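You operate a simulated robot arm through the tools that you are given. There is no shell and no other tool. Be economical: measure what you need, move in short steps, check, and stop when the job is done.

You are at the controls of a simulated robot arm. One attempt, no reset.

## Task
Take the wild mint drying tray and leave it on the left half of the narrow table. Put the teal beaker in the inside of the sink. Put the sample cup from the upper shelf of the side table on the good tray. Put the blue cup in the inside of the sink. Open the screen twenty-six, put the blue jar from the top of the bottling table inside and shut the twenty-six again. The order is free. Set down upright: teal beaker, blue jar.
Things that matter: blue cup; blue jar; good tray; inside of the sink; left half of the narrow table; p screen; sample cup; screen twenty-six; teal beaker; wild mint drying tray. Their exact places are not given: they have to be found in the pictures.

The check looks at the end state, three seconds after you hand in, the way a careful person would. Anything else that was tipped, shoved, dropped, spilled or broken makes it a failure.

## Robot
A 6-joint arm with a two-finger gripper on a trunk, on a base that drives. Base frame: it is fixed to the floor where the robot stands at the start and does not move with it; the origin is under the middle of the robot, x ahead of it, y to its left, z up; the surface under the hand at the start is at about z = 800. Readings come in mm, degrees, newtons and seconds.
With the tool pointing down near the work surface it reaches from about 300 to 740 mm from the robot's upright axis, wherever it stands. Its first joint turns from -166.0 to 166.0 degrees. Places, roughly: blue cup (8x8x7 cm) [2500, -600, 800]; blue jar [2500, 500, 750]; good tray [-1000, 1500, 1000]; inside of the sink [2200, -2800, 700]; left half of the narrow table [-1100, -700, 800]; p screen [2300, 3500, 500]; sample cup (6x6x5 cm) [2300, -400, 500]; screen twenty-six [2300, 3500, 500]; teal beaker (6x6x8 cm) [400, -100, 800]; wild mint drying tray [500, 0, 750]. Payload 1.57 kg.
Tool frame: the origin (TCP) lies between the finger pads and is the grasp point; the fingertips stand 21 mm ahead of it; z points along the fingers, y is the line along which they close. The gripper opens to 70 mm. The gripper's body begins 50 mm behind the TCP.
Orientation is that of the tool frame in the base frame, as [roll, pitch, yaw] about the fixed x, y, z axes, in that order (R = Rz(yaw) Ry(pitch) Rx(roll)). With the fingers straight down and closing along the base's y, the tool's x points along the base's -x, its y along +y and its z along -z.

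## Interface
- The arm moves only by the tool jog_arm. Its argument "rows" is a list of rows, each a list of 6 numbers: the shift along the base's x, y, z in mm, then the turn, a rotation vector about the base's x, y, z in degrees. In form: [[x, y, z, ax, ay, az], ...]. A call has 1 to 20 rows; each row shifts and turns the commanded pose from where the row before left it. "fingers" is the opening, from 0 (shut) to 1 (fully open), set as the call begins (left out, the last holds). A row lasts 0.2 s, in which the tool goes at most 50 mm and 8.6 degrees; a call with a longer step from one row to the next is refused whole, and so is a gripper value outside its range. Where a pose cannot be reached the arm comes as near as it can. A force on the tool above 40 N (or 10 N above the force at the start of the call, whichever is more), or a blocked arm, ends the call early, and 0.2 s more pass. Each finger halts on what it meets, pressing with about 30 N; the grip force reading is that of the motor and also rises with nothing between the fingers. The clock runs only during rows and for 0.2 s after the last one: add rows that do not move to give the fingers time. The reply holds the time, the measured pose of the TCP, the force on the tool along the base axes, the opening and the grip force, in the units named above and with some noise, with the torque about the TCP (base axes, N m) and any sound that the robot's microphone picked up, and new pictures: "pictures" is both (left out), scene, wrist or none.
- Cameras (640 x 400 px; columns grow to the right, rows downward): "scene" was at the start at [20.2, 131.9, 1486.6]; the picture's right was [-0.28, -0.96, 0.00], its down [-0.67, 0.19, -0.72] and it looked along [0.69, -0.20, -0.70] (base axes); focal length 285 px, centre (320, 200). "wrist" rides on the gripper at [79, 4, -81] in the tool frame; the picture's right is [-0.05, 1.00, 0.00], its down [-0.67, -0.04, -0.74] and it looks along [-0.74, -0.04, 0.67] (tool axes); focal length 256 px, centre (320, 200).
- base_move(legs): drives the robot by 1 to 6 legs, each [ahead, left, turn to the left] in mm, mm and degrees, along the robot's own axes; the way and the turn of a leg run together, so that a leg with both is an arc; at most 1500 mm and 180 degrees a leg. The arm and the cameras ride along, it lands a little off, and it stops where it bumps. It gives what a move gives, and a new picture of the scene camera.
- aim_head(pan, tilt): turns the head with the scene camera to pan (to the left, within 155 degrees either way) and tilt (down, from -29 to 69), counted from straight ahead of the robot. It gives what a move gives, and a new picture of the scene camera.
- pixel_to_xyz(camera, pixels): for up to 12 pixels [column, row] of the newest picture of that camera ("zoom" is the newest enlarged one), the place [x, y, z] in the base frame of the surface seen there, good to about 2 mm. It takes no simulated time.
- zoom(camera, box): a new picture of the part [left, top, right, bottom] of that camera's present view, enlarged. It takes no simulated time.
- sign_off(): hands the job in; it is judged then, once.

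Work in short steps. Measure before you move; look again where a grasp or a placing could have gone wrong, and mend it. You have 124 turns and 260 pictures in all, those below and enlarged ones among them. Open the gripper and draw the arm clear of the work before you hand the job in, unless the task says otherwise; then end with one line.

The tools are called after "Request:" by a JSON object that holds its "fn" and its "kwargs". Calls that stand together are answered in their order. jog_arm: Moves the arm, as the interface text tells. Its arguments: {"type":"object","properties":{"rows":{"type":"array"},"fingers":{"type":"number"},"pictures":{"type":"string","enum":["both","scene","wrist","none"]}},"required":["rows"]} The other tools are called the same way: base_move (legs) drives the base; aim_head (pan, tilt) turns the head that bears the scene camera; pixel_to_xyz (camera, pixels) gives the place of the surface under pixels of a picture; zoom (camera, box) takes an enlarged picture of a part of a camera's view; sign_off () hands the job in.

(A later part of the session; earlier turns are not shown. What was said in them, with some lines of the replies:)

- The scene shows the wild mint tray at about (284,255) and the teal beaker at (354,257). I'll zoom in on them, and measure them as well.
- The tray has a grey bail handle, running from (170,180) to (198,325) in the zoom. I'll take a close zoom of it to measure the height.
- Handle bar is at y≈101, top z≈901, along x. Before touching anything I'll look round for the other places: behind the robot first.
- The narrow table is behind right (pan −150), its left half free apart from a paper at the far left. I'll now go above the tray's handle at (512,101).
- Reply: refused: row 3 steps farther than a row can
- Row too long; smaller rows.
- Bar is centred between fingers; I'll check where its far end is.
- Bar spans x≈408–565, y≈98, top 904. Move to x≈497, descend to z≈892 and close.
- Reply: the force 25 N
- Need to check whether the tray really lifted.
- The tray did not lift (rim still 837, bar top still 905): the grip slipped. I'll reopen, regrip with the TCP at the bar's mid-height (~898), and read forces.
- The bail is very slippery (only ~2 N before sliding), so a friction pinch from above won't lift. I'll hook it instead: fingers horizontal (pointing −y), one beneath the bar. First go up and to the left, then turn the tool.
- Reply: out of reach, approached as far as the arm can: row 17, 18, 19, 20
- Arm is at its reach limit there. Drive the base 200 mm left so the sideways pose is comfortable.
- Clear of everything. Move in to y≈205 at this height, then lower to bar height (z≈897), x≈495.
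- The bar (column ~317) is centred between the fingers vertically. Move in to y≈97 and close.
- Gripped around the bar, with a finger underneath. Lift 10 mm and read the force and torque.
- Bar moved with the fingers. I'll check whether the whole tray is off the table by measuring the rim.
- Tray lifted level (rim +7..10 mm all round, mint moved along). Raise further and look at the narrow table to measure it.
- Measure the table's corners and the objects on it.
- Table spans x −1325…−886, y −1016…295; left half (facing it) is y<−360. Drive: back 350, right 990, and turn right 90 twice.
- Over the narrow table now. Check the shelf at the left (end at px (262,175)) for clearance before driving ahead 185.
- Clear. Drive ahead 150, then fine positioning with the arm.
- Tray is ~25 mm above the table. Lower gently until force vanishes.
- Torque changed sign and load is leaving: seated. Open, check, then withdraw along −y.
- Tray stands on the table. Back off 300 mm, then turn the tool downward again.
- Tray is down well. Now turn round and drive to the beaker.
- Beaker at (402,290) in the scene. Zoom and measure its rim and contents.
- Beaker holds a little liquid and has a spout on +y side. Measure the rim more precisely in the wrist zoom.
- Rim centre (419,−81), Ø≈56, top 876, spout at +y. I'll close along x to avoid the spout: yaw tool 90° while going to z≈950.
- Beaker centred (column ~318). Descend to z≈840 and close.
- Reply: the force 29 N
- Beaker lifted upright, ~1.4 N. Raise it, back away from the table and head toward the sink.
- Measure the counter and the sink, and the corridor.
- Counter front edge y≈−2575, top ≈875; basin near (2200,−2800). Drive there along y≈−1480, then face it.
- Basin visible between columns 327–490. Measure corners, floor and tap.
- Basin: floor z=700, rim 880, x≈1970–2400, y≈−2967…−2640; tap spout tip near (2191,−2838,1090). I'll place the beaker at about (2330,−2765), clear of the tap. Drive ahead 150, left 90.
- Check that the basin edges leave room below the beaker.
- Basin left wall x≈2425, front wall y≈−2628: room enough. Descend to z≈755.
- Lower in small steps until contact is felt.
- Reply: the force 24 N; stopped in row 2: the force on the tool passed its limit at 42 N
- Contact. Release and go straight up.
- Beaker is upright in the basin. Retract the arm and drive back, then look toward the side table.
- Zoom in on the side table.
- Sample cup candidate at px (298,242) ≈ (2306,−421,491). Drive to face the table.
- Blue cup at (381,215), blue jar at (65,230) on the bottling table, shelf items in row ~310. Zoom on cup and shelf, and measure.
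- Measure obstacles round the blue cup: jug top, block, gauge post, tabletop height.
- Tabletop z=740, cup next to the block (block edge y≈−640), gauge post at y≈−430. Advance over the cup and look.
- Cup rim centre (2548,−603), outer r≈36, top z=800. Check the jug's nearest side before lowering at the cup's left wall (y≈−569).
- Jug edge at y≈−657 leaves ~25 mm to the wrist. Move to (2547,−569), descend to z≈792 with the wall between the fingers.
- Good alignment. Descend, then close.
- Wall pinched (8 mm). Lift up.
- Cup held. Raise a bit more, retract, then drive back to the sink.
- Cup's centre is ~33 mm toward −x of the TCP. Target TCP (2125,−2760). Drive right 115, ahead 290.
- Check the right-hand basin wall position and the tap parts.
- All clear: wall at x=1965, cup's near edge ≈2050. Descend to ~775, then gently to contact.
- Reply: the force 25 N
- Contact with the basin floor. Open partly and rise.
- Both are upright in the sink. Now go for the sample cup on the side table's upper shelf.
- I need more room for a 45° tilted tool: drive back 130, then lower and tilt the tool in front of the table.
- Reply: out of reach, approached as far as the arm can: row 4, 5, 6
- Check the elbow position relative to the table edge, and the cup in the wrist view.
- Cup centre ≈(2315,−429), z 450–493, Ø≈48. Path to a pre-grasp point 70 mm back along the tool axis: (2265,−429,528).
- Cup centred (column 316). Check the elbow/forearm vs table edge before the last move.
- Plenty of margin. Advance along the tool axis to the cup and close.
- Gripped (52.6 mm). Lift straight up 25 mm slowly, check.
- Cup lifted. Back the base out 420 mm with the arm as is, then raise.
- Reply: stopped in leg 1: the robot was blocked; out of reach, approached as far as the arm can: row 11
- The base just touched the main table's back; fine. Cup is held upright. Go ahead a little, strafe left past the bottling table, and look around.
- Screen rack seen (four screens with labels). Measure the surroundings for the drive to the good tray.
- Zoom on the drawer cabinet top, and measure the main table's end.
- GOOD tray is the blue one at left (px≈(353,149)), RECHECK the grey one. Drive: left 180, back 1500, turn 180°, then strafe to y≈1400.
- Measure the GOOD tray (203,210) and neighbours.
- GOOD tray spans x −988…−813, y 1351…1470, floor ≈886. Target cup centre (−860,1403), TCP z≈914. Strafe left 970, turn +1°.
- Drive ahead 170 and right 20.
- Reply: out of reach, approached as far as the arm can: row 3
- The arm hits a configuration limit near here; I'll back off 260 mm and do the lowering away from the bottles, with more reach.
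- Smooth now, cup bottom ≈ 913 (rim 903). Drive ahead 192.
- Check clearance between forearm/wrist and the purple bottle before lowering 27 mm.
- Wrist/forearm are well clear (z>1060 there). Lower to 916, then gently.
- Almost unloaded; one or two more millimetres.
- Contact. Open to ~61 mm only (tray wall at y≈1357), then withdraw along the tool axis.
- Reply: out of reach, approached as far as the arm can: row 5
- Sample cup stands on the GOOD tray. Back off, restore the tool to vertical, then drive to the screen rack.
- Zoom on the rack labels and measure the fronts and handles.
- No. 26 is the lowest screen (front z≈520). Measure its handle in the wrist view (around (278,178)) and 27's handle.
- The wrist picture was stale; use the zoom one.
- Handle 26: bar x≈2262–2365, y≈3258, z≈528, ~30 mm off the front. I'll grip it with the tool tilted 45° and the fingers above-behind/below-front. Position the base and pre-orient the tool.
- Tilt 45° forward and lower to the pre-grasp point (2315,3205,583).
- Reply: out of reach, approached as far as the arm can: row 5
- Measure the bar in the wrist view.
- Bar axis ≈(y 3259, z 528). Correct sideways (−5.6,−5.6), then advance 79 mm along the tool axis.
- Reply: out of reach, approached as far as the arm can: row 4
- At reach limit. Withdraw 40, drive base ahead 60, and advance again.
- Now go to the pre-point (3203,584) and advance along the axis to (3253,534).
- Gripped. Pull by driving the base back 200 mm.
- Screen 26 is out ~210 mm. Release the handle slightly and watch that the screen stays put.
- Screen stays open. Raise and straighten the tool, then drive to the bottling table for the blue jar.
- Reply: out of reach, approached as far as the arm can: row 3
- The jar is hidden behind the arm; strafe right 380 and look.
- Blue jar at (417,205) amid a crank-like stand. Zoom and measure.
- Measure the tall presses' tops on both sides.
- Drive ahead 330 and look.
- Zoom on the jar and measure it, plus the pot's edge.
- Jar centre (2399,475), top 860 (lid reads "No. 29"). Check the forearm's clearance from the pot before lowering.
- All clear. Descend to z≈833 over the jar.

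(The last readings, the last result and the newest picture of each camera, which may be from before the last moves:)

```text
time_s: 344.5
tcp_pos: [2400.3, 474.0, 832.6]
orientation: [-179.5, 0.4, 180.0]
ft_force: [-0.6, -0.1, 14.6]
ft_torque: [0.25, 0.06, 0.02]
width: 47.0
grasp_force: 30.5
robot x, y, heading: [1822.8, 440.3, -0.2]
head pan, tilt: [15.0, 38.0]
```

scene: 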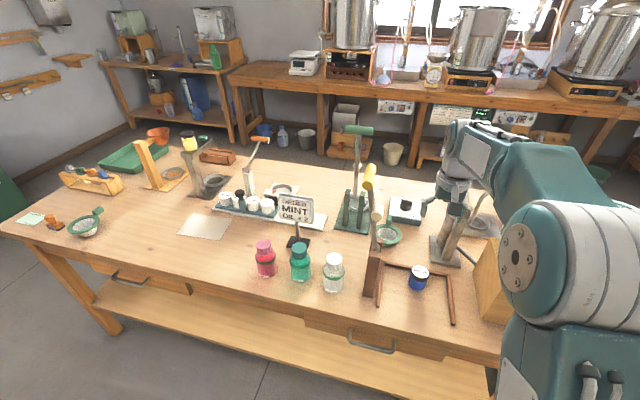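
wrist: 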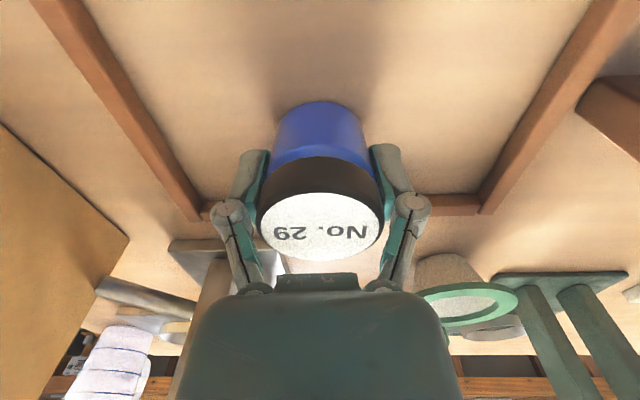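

Gripped (47 mm). Lift out, retract and back off.

Request:
{"fn": "jog_arm", "kwargs": {"rows": [[0, 0, 5, 0, 0, 0], [0, 0, 15, 0, 0, 0], [0, 0, 30, 0, 0, 0], [0, 0, 40, 0, 0, 0], [0, 0, 40, 0, 0, 0], [0, 0, 40, 0, 0, 0], [0, 0, 40, 0, 0, 0], [0, 0, 30, 0, 0, 0], [-35, 0, 0, 0, 0, 0], [-40, 0, 0, 0, 0, 0], [-40, 0, 0, 0, 0, 0], [0, 0, 0, 0, 0, 0]], "fingers": 0, "pictures": "wrist"}}

Request:
{"fn": "base_move", "kwargs": {"legs": [[-350, 0, 0], [0, 1000, 0], [0, 820, 0], [0, 0, 90], [0, -700, 0]]}}

Request:
{"fn": "aim_head", "kwargs": {"pan": 0, "tilt": 40}}

```text
time_s: 347.1
tcp_pos: [2284.7, 475.5, 1073.4]
orientation: [-179.6, 0.3, 179.8]
ft_force: [0.5, 0.0, -0.9]
ft_torque: [-0.02, 0.0, 0.0]
width: 46.8
grasp_force: 29.7
robot x, y, heading: [1824.4, 440.5, -0.3]
head pan, tilt: [15.0, 38.0]
```

wrist: 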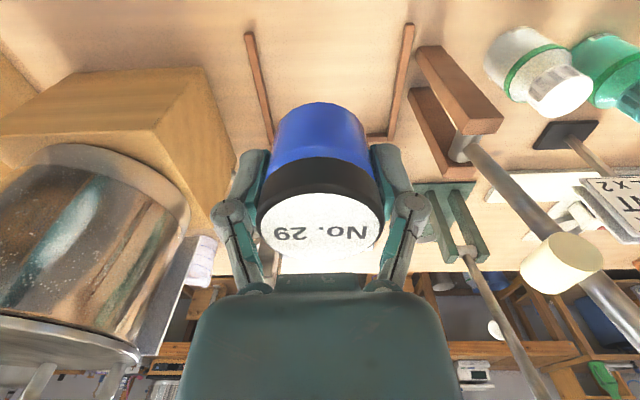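

```text
time_s: 365.4
tcp_pos: [2143.0, 2715.7, 1072.7]
orientation: [-179.4, 0.2, -91.4]
ft_force: [-0.5, 0.3, -1.6]
ft_torque: [0.03, 0.0, -0.02]
width: 46.9
grasp_force: 30.5
robot x, y, heading: [2166.9, 2255.4, 88.3]
head pan, tilt: [15.0, 38.0]
```

scene: 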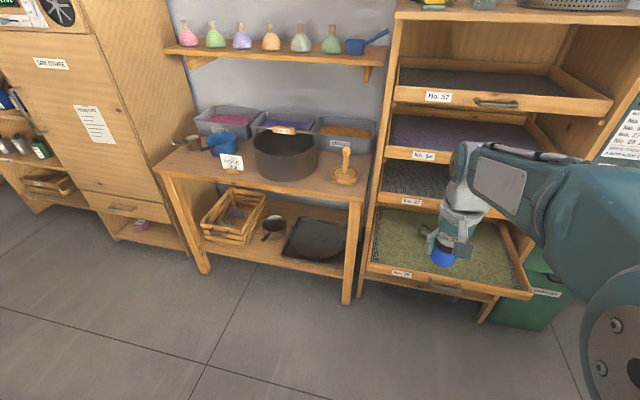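

```text
time_s: 366.1
tcp_pos: [2143.0, 2715.3, 1072.3]
orientation: [-179.5, 0.3, -91.4]
ft_force: [0.2, 0.0, -1.3]
ft_torque: [-0.01, 0.0, 0.03]
width: 46.8
grasp_force: 30.2
robot x, y, heading: [2169.6, 2252.7, 88.4]
head pan, tilt: [0.0, 40.0]
```

scene: 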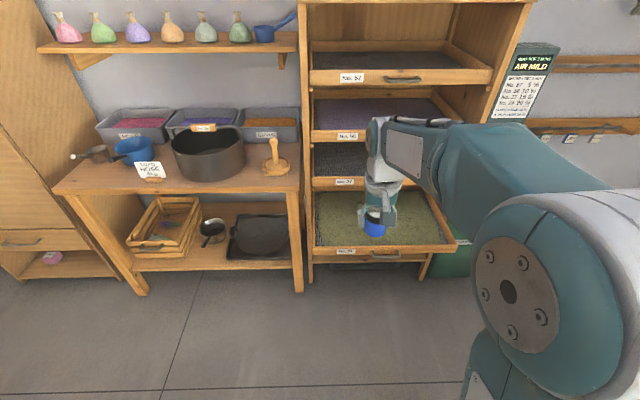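

Measure the open screen: front lip, left side, leaf surface.

Request:
{"fn": "pixel_to_xyz", "kwargs": {"camera": "scene", "pixels": [[345, 250], [316, 243], [335, 235], [345, 215], [345, 190], [410, 225], [312, 200], [440, 235], [345, 181], [400, 78], [400, 210], [330, 225]]}}

Request:
{"fn": "zoom", "kwargs": {"camera": "scene", "box": [290, 140, 470, 280]}}

```text
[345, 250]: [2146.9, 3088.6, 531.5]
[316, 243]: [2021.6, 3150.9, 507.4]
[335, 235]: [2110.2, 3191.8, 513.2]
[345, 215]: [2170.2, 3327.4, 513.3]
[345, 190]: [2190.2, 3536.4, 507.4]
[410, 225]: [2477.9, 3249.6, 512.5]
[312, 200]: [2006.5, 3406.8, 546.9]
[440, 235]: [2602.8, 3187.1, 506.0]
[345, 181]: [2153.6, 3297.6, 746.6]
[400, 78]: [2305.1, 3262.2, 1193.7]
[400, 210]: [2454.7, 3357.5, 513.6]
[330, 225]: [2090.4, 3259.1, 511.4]
```

```text
2.86 times, centred on (380, 210) of scene
```

zoom: 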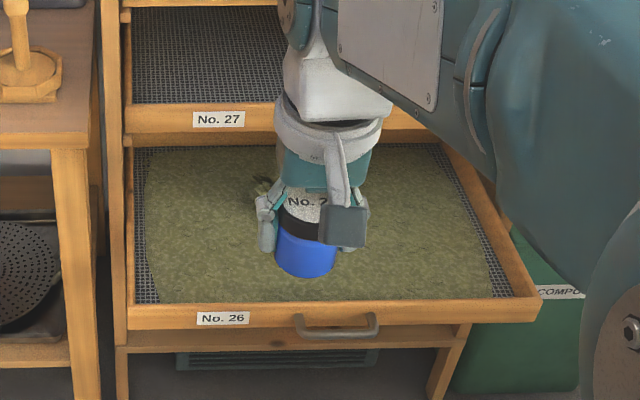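

Leaf surface z≈513, front lip y≈3088. Target jar at (2170,3168). Drive ahead 300, turn +1.6, then extend and lower.

Request:
{"fn": "base_move", "kwargs": {"legs": [[300, 0, 1.6]]}}

Request:
{"fn": "jog_arm", "kwargs": {"rows": [[5, 30, -30, 0, 0, 0], [5, 30, -30, 0, 0, 0], [5, 30, -30, 0, 0, 0], [5, 30, -30, 0, 0, 0], [0, 20, -40, 0, 0, 0], [0, 0, -45, 0, 0, 0], [0, 0, -45, 0, 0, 0], [0, 0, 0, 0, 0, 0]], "fingers": 0}}

```text
time_s: 368.2
tcp_pos: [2135.6, 3016.5, 1072.8]
orientation: [-179.6, 0.2, -90.0]
ft_force: [-0.3, -0.8, -0.6]
ft_torque: [-0.01, 0.02, -0.03]
width: 46.8
grasp_force: 30.1
robot x, y, heading: [2174.6, 2556.2, 89.8]
head pan, tilt: [0.0, 40.0]
```

scene: 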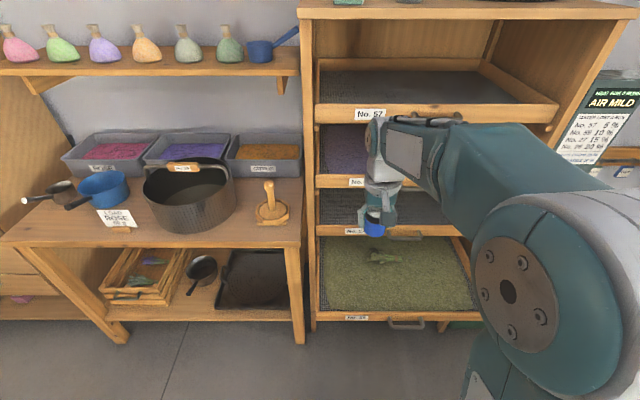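

```text
time_s: 370.0
tcp_pos: [2157.0, 3155.7, 822.7]
orientation: [-179.5, 0.2, -89.9]
ft_force: [0.6, 0.0, -1.0]
ft_torque: [-0.04, -0.02, -0.02]
width: 46.8
grasp_force: 30.6
robot x, y, heading: [2173.6, 2557.2, 90.1]
head pan, tilt: [0.0, 40.0]
```

scene: 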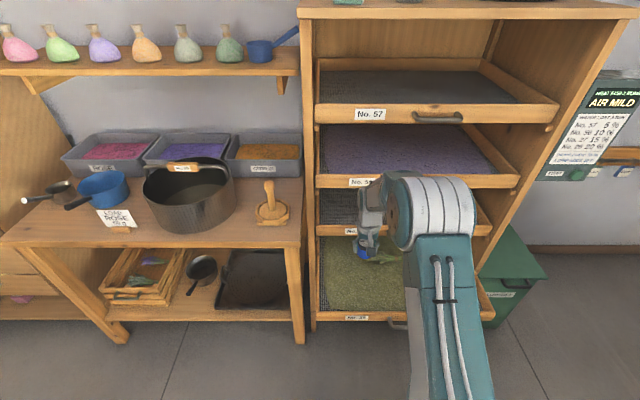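
wrist: 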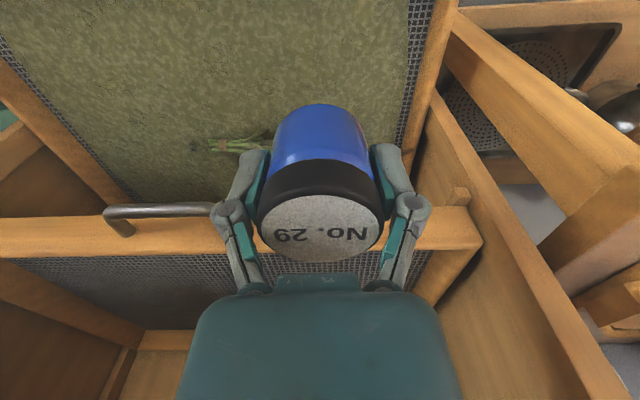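

Check where the mint bundle on the screen lies relative to the landing spot.

Request:
{"fn": "pixel_to_xyz", "kwargs": {"camera": "wrist", "pixels": [[215, 145], [240, 146], [265, 140], [270, 132], [255, 135], [300, 80], [330, 60], [420, 100], [390, 235]]}}

```text
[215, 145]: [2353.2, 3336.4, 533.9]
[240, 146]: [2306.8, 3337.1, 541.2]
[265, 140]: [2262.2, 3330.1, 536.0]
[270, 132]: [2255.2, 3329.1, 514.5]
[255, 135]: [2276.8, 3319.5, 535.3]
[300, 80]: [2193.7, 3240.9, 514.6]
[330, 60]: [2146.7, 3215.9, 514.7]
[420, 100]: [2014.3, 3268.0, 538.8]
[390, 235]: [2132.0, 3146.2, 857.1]
```

Bundle is at y≈3330, well clear. Lower to just above the leaves.

Request:
{"fn": "jog_arm", "kwargs": {"rows": [[0, 5, -40, 0, 0, 0], [0, 0, -40, 0, 0, 0], [0, 0, -40, 0, 0, 0], [0, 0, -40, 0, 0, 0], [0, 0, -40, 0, 0, 0], [0, 0, -35, 0, 0, 0], [0, 0, -27, 0, 0, 0], [0, 0, 0, 0, 0, 0]], "fingers": 0, "pictures": "wrist"}}

Request:
{"fn": "jog_arm", "kwargs": {"rows": [[0, 0, -4, 0, 0, 0], [0, 0, -3, 0, 0, 0], [0, 0, -2, 0, 0, 0], [0, 0, -1, 0, 0, 0], [0, 0, 0, 0, 0, 0]], "fingers": 0, "pictures": "none"}}

```text
time_s: 371.8
tcp_pos: [2157.3, 3158.5, 561.9]
orientation: [-179.5, 0.2, -89.9]
ft_force: [0.1, 0.5, -0.4]
ft_torque: [0.0, -0.01, 0.01]
width: 46.9
grasp_force: 30.1
robot x, y, heading: [2176.2, 2558.8, 90.0]
head pan, tilt: [0.0, 40.0]
```

wrist: 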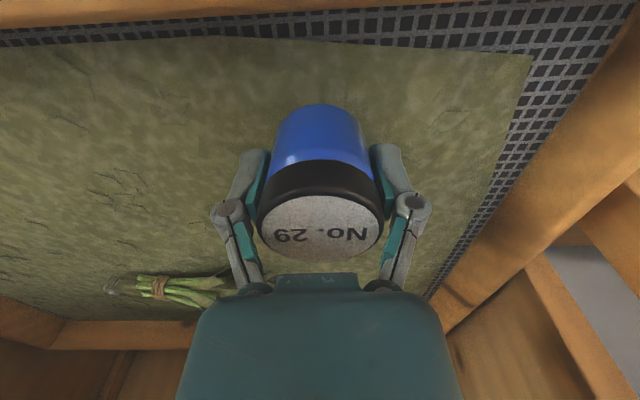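

```text
time_s: 373.0
tcp_pos: [2156.2, 3160.4, 552.2]
orientation: [-179.5, 0.2, -89.9]
ft_force: [0.7, -0.4, -0.6]
ft_torque: [0.02, -0.01, 0.01]
width: 46.8
grasp_force: 29.4
robot x, y, heading: [2172.3, 2555.6, 90.1]
head pan, tilt: [0.0, 40.0]
```

Request:
{"fn": "jog_arm", "kwargs": {"rows": [[0, 0, -2, 0, 0, 0], [0, 0, -1.5, 0, 0, 0], [0, 0, -1.5, 0, 0, 0], [0, 0, 0, 0, 0, 0]], "fingers": 0, "pictures": "none"}}

Request:
{"fn": "jog_arm", "kwargs": {"rows": [[0, 0, -1, 0, 0, 0], [0, 0, -1, 0, 0, 0], [0, 0, 0, 0, 0, 0]], "fingers": 0, "pictures": "none"}}

```text
time_s: 374.0
tcp_pos: [2157.6, 3160.8, 548.1]
orientation: [-179.6, 0.2, -90.0]
ft_force: [-0.8, 0.3, 0.1]
ft_torque: [0.02, 0.03, -0.01]
width: 46.7
grasp_force: 30.0
robot x, y, heading: [2175.3, 2556.4, 90.2]
head pan, tilt: [0.0, 40.0]
```

```text
time_s: 374.8
tcp_pos: [2156.0, 3160.3, 544.1]
orientation: [-179.5, 0.3, -89.9]
ft_force: [0.1, -0.2, -1.0]
ft_torque: [0.0, -0.01, 0.0]
width: 46.7
grasp_force: 29.9
robot x, y, heading: [2171.4, 2560.3, 90.0]
head pan, tilt: [0.0, 40.0]
```

No contact yet (the leaf layer may be soft; mesh at ≈506). Continue in 1 mm steps.

Request:
{"fn": "jog_arm", "kwargs": {"rows": [[0, 0, -1.5, 0, 0, 0], [0, 0, -1.5, 0, 0, 0], [0, 0, 0, 0, 0, 0]], "pictures": "none"}}

Request:
{"fn": "jog_arm", "kwargs": {"rows": [[0, 0, -1.5, 0, 0, 0], [0, 0, -1.5, 0, 0, 0], [0, 0, 0, 0, 0, 0]], "pictures": "wrist"}}

```text
time_s: 375.6
tcp_pos: [2156.1, 3160.0, 540.6]
orientation: [-179.5, 0.2, -89.8]
ft_force: [-0.8, -1.2, -1.8]
ft_torque: [0.0, -0.01, 0.0]
width: 46.7
grasp_force: 30.5
robot x, y, heading: [2175.3, 2552.7, 89.9]
head pan, tilt: [0.0, 40.0]
```

```text
time_s: 376.4
tcp_pos: [2158.0, 3160.9, 539.3]
orientation: [-179.4, 0.2, -89.9]
ft_force: [-0.5, -0.3, 1.0]
ft_torque: [-0.03, 0.06, 0.0]
width: 46.7
grasp_force: 29.9
robot x, y, heading: [2174.2, 2555.0, 89.9]
head pan, tilt: [0.0, 40.0]
```

wrist: 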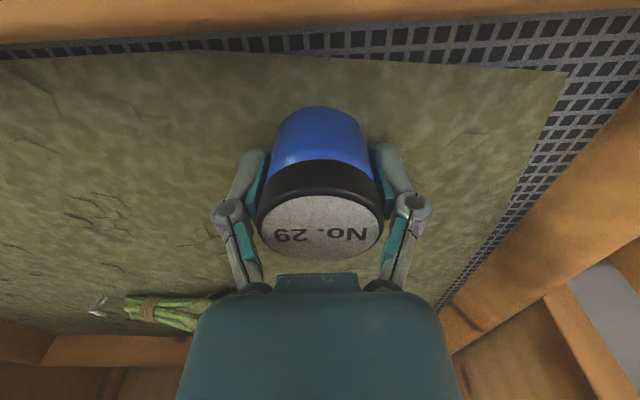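

Contact starts (force sign flipped). One more millimetre, release, and rise.

Request:
{"fn": "jog_arm", "kwargs": {"rows": [[0, 0, -1, 0, 0, 0], [0, 0, 0, 0, 0, 0]], "pictures": "none"}}

Request:
{"fn": "jog_arm", "kwargs": {"rows": [[0, 0, 0, 0, 0, 0], [0, 0, 0, 0, 0, 0], [0, 0, 0, 0, 0, 0]], "fingers": 1, "pictures": "none"}}

Request:
{"fn": "jog_arm", "kwargs": {"rows": [[0, 0, 10, 0, 0, 0], [0, 0, 30, 0, 0, 0], [0, 0, 40, 0, 0, 0], [0, 0, 40, 0, 0, 0], [0, 0, 40, 0, 0, 0], [0, 0, 40, 0, 0, 0], [0, -20, 40, 0, 0, 0], [0, -30, 35, 0, 0, 0], [0, 0, 0, 0, 0, 0]], "fingers": 1}}

```text
time_s: 377.0
tcp_pos: [2156.9, 3162.4, 538.2]
orientation: [-179.5, 0.4, -90.0]
ft_force: [2.6, 0.3, 13.5]
ft_torque: [0.03, 0.17, 0.01]
width: 46.8
grasp_force: 29.8
robot x, y, heading: [2174.2, 2561.1, 90.3]
head pan, tilt: [0.0, 40.0]
```

```text
time_s: 377.8
tcp_pos: [2156.0, 3160.3, 537.0]
orientation: [-179.4, 0.1, -89.8]
ft_force: [0.2, 0.1, 0.0]
ft_torque: [0.01, -0.02, -0.01]
width: 70.2
grasp_force: 0.1
robot x, y, heading: [2171.5, 2557.1, 90.1]
head pan, tilt: [0.0, 40.0]
```

```text
time_s: 379.8
tcp_pos: [2157.4, 3108.8, 812.1]
orientation: [-179.6, 0.2, -89.9]
ft_force: [0.5, 0.1, -0.9]
ft_torque: [0.01, 0.02, 0.02]
width: 70.1
grasp_force: 0.0
robot x, y, heading: [2175.6, 2558.1, 89.7]
head pan, tilt: [0.0, 40.0]
```

scene: 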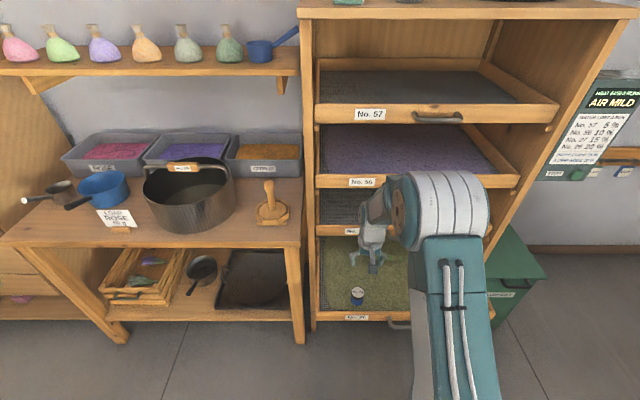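
wrist: 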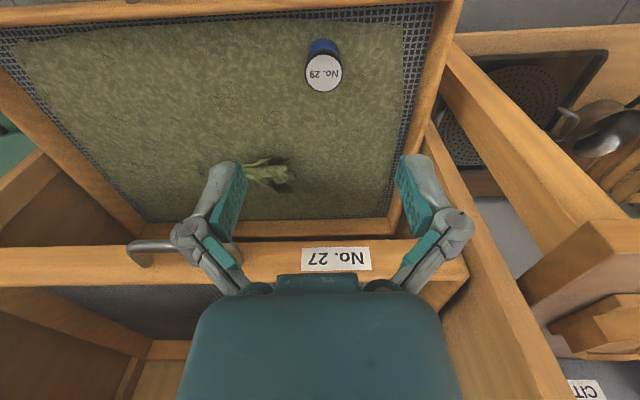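

Jar stands upright on the screen. Next: regrip the handle to push the screen shut. Raise, yaw 90°, reposition the base.

Request:
{"fn": "jog_arm", "kwargs": {"rows": [[0, -10, 40, 0, 0, 0], [0, 0, 40, 0, 0, 0], [0, 0, 40, 0, 0, 8.2], [0, 0, 40, 0, 0, 8.2], [0, 0, 40, 0, 0, 8.2], [0, 0, 40, 0, 0, 8.2], [0, 0, 24, 0, 0, 8.2], [0, 0, 0, 0, 0, 8.2], [0, 0, 0, 0, 0, 8.2], [0, 0, 0, 0, 0, 8.2], [0, 0, 0, 0, 0, 8.2], [0, 0, 0, 0, 0, 8.2], [0, 0, 0, 0, 0, 8], [0, 0, 0, 0, 0, 0]], "fingers": 0.4, "pictures": "none"}}

Request:
{"fn": "base_move", "kwargs": {"legs": [[-245, 0, 0], [0, -150, 0]]}}

```text
time_s: 382.8
tcp_pos: [2156.4, 3101.8, 1077.3]
orientation: [-179.7, 0.2, 0.2]
ft_force: [0.1, -0.9, 0.0]
ft_torque: [0.03, 0.04, 0.03]
width: 28.1
grasp_force: 0.0
robot x, y, heading: [2171.9, 2559.2, 89.9]
head pan, tilt: [0.0, 40.0]
```

```text
time_s: 385.6
tcp_pos: [2307.6, 2856.7, 1076.3]
orientation: [-179.6, 0.2, 0.1]
ft_force: [-0.4, 0.2, -0.4]
ft_torque: [0.0, 0.0, 0.02]
width: 28.0
grasp_force: 0.0
robot x, y, heading: [2327.0, 2312.8, 90.4]
head pan, tilt: [0.0, 40.0]
```

scene: 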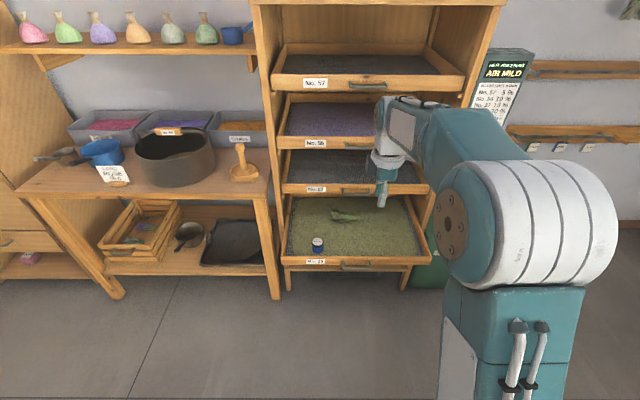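

Tilt and lower to the pre-grasp point (2317,2993,584).

Request:
{"fn": "jog_arm", "kwargs": {"rows": [[1.5, 5, -40, 7.5, 0, 0], [1.5, 5, -40, 7.5, 0, 0], [1.5, 5, -40, 7.5, 0, 0], [1.5, 5, -40, 7.5, 0, 0], [1.5, 5, -40, 7.5, 0, 0], [1.5, 5, -40, 7.5, 0, 0], [0, 17.5, -42, 0, 0, 0], [0, 17.5, -42, 0, 0, 0], [0, 17.5, -42, 0, 0, 0], [0, 17.5, -42, 0, 0, 0], [0, 17.5, -42, 0, 0, 0], [0, 17.5, -42, 0, 0, 0], [0, 0, 0, 0, 0, 0], [0, 0, 0, 0, 0, 0]], "fingers": 0.4}}

Request:
{"fn": "pixel_to_xyz", "kwargs": {"camera": "wrist", "pixels": [[318, 20], [328, 20], [340, 20], [318, 100], [328, 100], [340, 100]]}}

```text
time_s: 388.6
tcp_pos: [2323.0, 2991.2, 582.9]
orientation: [-134.5, 0.2, 0.5]
ft_force: [0.1, 0.3, 0.6]
ft_torque: [0.01, 0.0, -0.03]
width: 28.1
grasp_force: 0.1
robot x, y, heading: [2325.5, 2313.6, 89.9]
head pan, tilt: [0.0, 40.0]
```

scene: 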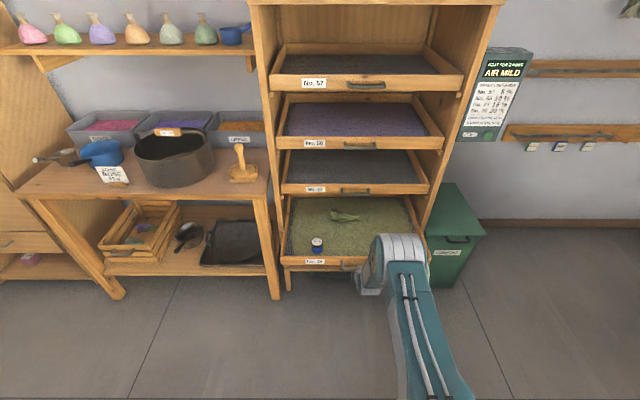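
wrist: 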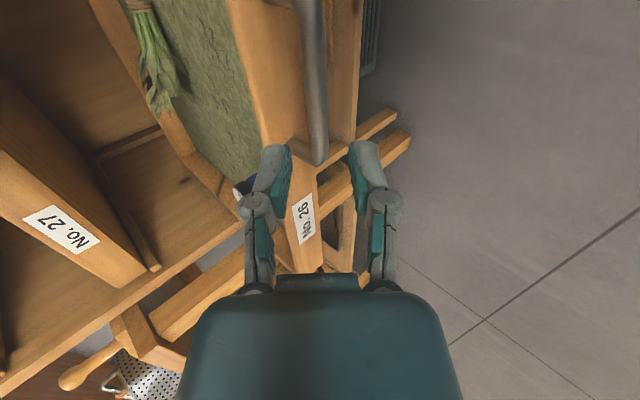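

```text
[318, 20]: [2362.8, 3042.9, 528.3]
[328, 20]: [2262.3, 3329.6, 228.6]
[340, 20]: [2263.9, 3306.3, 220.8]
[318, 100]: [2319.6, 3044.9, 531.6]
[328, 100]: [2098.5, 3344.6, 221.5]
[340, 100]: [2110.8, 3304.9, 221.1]
```

Bar is well aligned. Advance 52/−52 and close on it.

Request:
{"fn": "jog_arm", "kwargs": {"rows": [[-3, 18, -18, 0, 0, 0], [-2, 17, -17, 0, 0, 0], [0, 17, -17, 0, 0, 0], [0, 0, 0, 0, 0, 0]], "fingers": 0.4, "pictures": "none"}}

Request:
{"fn": "jog_arm", "kwargs": {"rows": [[0, 0, 0, 0, 0, 0], [0, 0, 0, 0, 0, 0], [0, 0, 0, 0, 0, 0]], "fingers": 0, "pictures": "wrist"}}

```text
time_s: 389.6
tcp_pos: [2315.8, 3045.8, 531.7]
orientation: [-134.7, 0.2, 0.5]
ft_force: [0.7, -0.4, 0.0]
ft_torque: [-0.01, 0.0, 0.02]
width: 27.9
grasp_force: 0.0
robot x, y, heading: [2324.8, 2310.9, 90.1]
head pan, tilt: [0.0, 40.0]
```

```text
time_s: 390.4
tcp_pos: [2315.8, 3045.7, 532.6]
orientation: [-134.5, 0.3, 0.4]
ft_force: [-1.0, 1.4, 5.6]
ft_torque: [0.06, 0.08, -0.07]
width: 14.2
grasp_force: 31.9
robot x, y, heading: [2325.9, 2308.9, 90.1]
head pan, tilt: [0.0, 40.0]
```

wrist: 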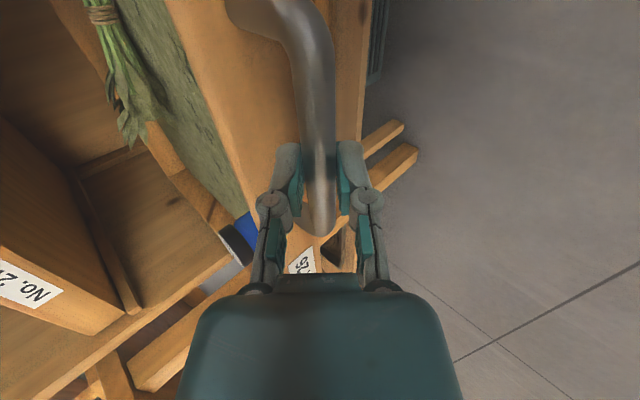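

Gripped. Push the screen in with the base: 195 mm, in moderate legs.

Request:
{"fn": "base_move", "kwargs": {"legs": [[70, 0, 0], [70, 0, 0], [55, 0, 0]]}}

Request:
{"fn": "pixel_to_xyz", "kwargs": {"camera": "scene", "pixels": [[335, 295], [330, 240]]}}

```text
time_s: 392.6
tcp_pos: [2316.2, 3240.2, 533.7]
orientation: [-134.4, 0.0, 0.4]
ft_force: [-26.0, 0.6, 13.2]
ft_torque: [0.09, 0.09, -0.04]
width: 14.3
grasp_force: 32.2
robot x, y, heading: [2323.9, 2507.7, 89.8]
head pan, tilt: [0.0, 40.0]
```

scene: 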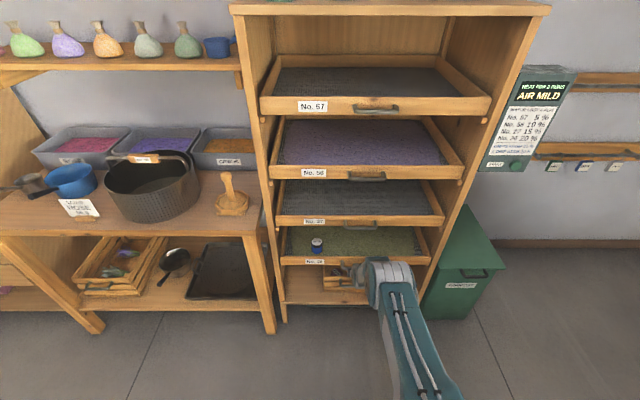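

```text
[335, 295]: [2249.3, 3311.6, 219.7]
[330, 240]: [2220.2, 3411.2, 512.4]
```

Still ~15 mm to go (closed at TCP y≈3256). Finish with the arm in small steps, easing the side load.

Request:
{"fn": "jog_arm", "kwargs": {"rows": [[-1, 4, 0, 0, 0, 0], [-1, 4, 0, 0, 0, 0], [0, 4, 0, 0, 0, 0], [0, 3, 0, 0, 0, 0], [0, 0, 0, 0, 0, 0]], "fingers": 0, "pictures": "none"}}

Request:
{"fn": "jog_arm", "kwargs": {"rows": [[0, 2, 0, 0, 0, 0], [0, 2, 0, 0, 0, 0], [0, 2, 0, 0, 0, 0], [0, 0, 0, 0, 0, 0]], "fingers": 0, "pictures": "wrist"}}

```text
time_s: 393.8
tcp_pos: [2316.6, 3256.2, 533.0]
orientation: [-134.5, 0.3, 0.4]
ft_force: [-0.6, -1.9, 0.6]
ft_torque: [-0.01, 0.03, 0.02]
width: 14.4
grasp_force: 32.1
robot x, y, heading: [2328.1, 2508.0, 90.1]
head pan, tilt: [0.0, 40.0]
```

```text
time_s: 394.8
tcp_pos: [2315.1, 3257.9, 529.8]
orientation: [-134.8, 0.3, 0.4]
ft_force: [3.9, -33.8, 6.0]
ft_torque: [-0.14, 0.0, -0.04]
width: 14.3
grasp_force: 31.8
robot x, y, heading: [2325.5, 2509.7, 89.8]
head pan, tilt: [0.0, 40.0]
```

wrist: 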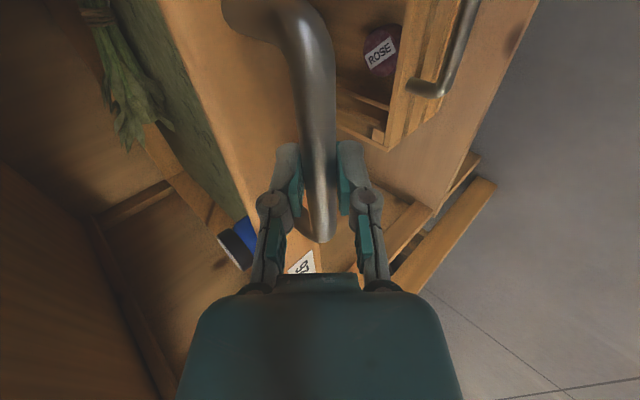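

Hard stop reached: shut. Ease off 3 mm, open slightly and withdraw along the tool axis.

Request:
{"fn": "jog_arm", "kwargs": {"rows": [[0, -1, 0, 0, 0, 0], [0, 0, 0, 0, 0, 0], [0, 0, 0, 0, 0, 0]], "fingers": 0.36, "pictures": "none"}}

Request:
{"fn": "jog_arm", "kwargs": {"rows": [[0, -15, 15, 0, 0, 0], [0, -25, 25, 0, 0, 0], [0, -28, 28, 0, 0, 0], [0, -28, 20, 0, 0, 0], [0, -30, 10, 0, 0, 0], [0, 0, 0, 0, 0, 0]], "fingers": 0.36}}

Request:
{"fn": "zoom", "kwargs": {"camera": "scene", "box": [240, 180, 460, 320]}}

```text
time_s: 395.6
tcp_pos: [2314.9, 3259.6, 534.7]
orientation: [-134.4, 0.3, 0.4]
ft_force: [-0.9, -0.4, -0.5]
ft_torque: [0.03, -0.01, -0.02]
width: 25.1
grasp_force: 0.1
robot x, y, heading: [2326.4, 2504.8, 89.8]
head pan, tilt: [0.0, 40.0]
```

```text
time_s: 397.0
tcp_pos: [2315.5, 3136.0, 629.3]
orientation: [-134.5, 0.3, 0.4]
ft_force: [0.4, 0.1, 0.6]
ft_torque: [0.02, 0.03, 0.02]
width: 25.3
grasp_force: 0.1
robot x, y, heading: [2321.6, 2507.0, 90.0]
head pan, tilt: [0.0, 40.0]
```

scene: 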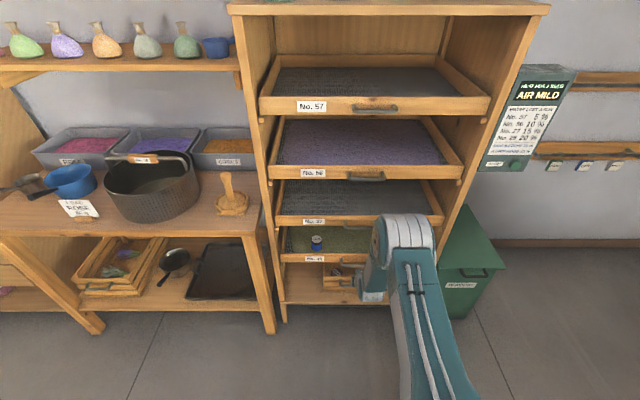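
wrist: 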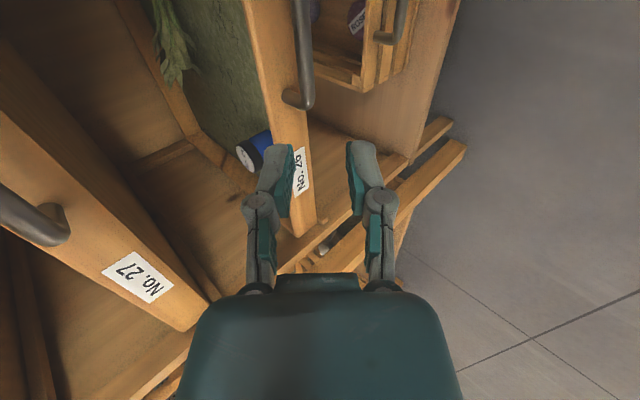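

```text
2.86 times, centred on (350, 250) of scene
```

zoom: 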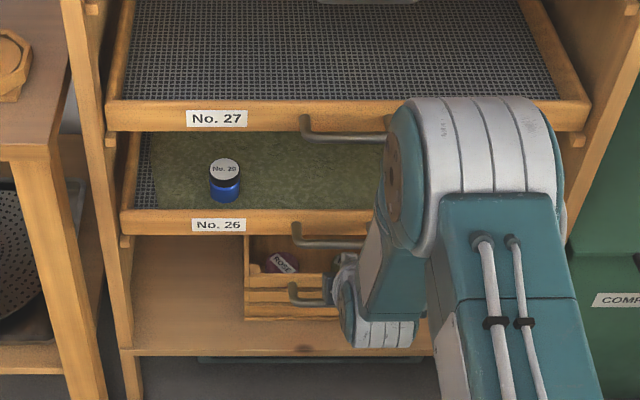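

Jar upright in the shut screen. Verify flushness against No. 27, then draw the arm clear.

Request:
{"fn": "pixel_to_xyz", "kwargs": {"camera": "zoom", "pixels": [[218, 224], [160, 218], [217, 118], [150, 115], [270, 222], [224, 170]]}}

Request:
{"fn": "base_move", "kwargs": {"legs": [[-350, 0, 0]]}}

Request:
{"fn": "jog_arm", "kwargs": {"rows": [[0, 0, 40, 0, 0, 0], [0, 0, 45, 0, 0, 0], [0, 0, 45, 0, 0, 0], [0, 0, 45, -7.5, 0, 0], [0, -10, 45, -7.5, 0, 0], [0, -15, 45, -7.5, 0, 0], [0, -20, 40, -7.5, 0, 0], [0, -25, 40, -7.5, 0, 0], [0, -30, 30, -7.5, 0, 0], [0, -30, 0, 0, 0, 0], [0, 0, 0, 0, 0, 0]], "fingers": 1}}

```text
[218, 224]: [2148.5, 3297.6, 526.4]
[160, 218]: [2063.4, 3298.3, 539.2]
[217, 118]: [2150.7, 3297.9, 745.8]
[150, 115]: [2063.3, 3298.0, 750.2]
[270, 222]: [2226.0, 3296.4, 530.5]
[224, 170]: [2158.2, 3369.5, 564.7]
```

```text
time_s: 399.2
tcp_pos: [2315.4, 2788.0, 629.7]
orientation: [-134.5, 0.3, 0.4]
ft_force: [1.0, 0.7, 0.0]
ft_torque: [0.02, 0.0, -0.01]
width: 25.2
grasp_force: 0.1
robot x, y, heading: [2321.2, 2159.2, 89.7]
head pan, tilt: [0.0, 40.0]
```

scene: 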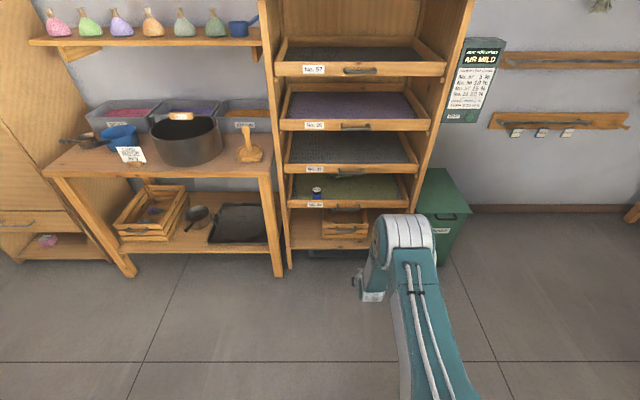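

```text
time_s: 401.6
tcp_pos: [2317.0, 2657.4, 1004.9]
orientation: [-179.5, 0.3, 0.0]
ft_force: [-0.3, -0.1, 0.8]
ft_torque: [0.01, 0.0, 0.02]
width: 69.9
grasp_force: 0.1
robot x, y, heading: [2326.4, 2155.3, 89.9]
head pan, tilt: [0.0, 40.0]
```

scene: 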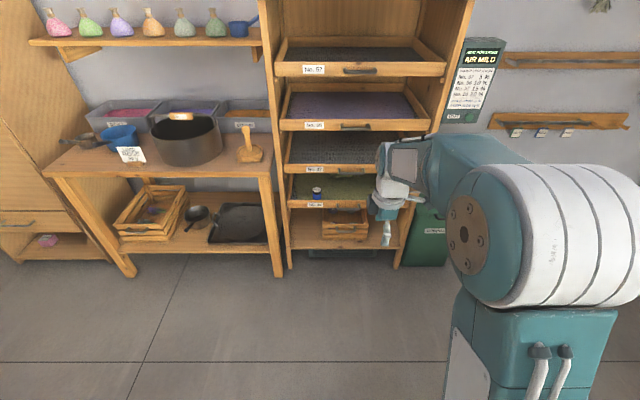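
wrist: 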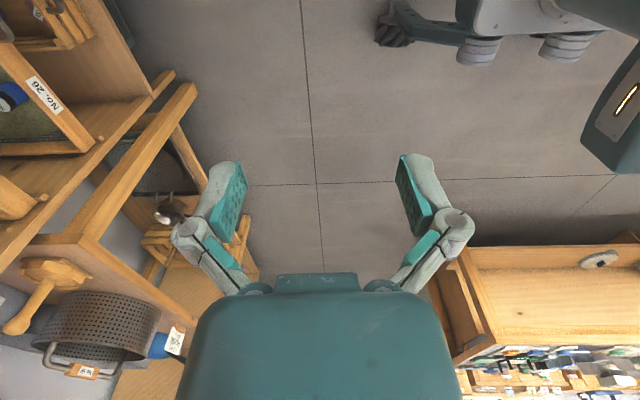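

Screen 26's front is flush with No. 27 (y≈3297), the jar is upright inside, the gripper is open and the arm is clear. Hand in.

Request:
{"fn": "sign_off", "kwargs": {}}

```text
The job is handed in.
```

All five parts of the job are done: the wild mint tray is on the left half of the narrow table, the teal beaker (upright) and blue cup are in the sink, the sample cup is on the good tray, and the blue jar is upright in screen 26, which is shut; while reversing, the base once touched the back of the main table, with no sign that anything moved.
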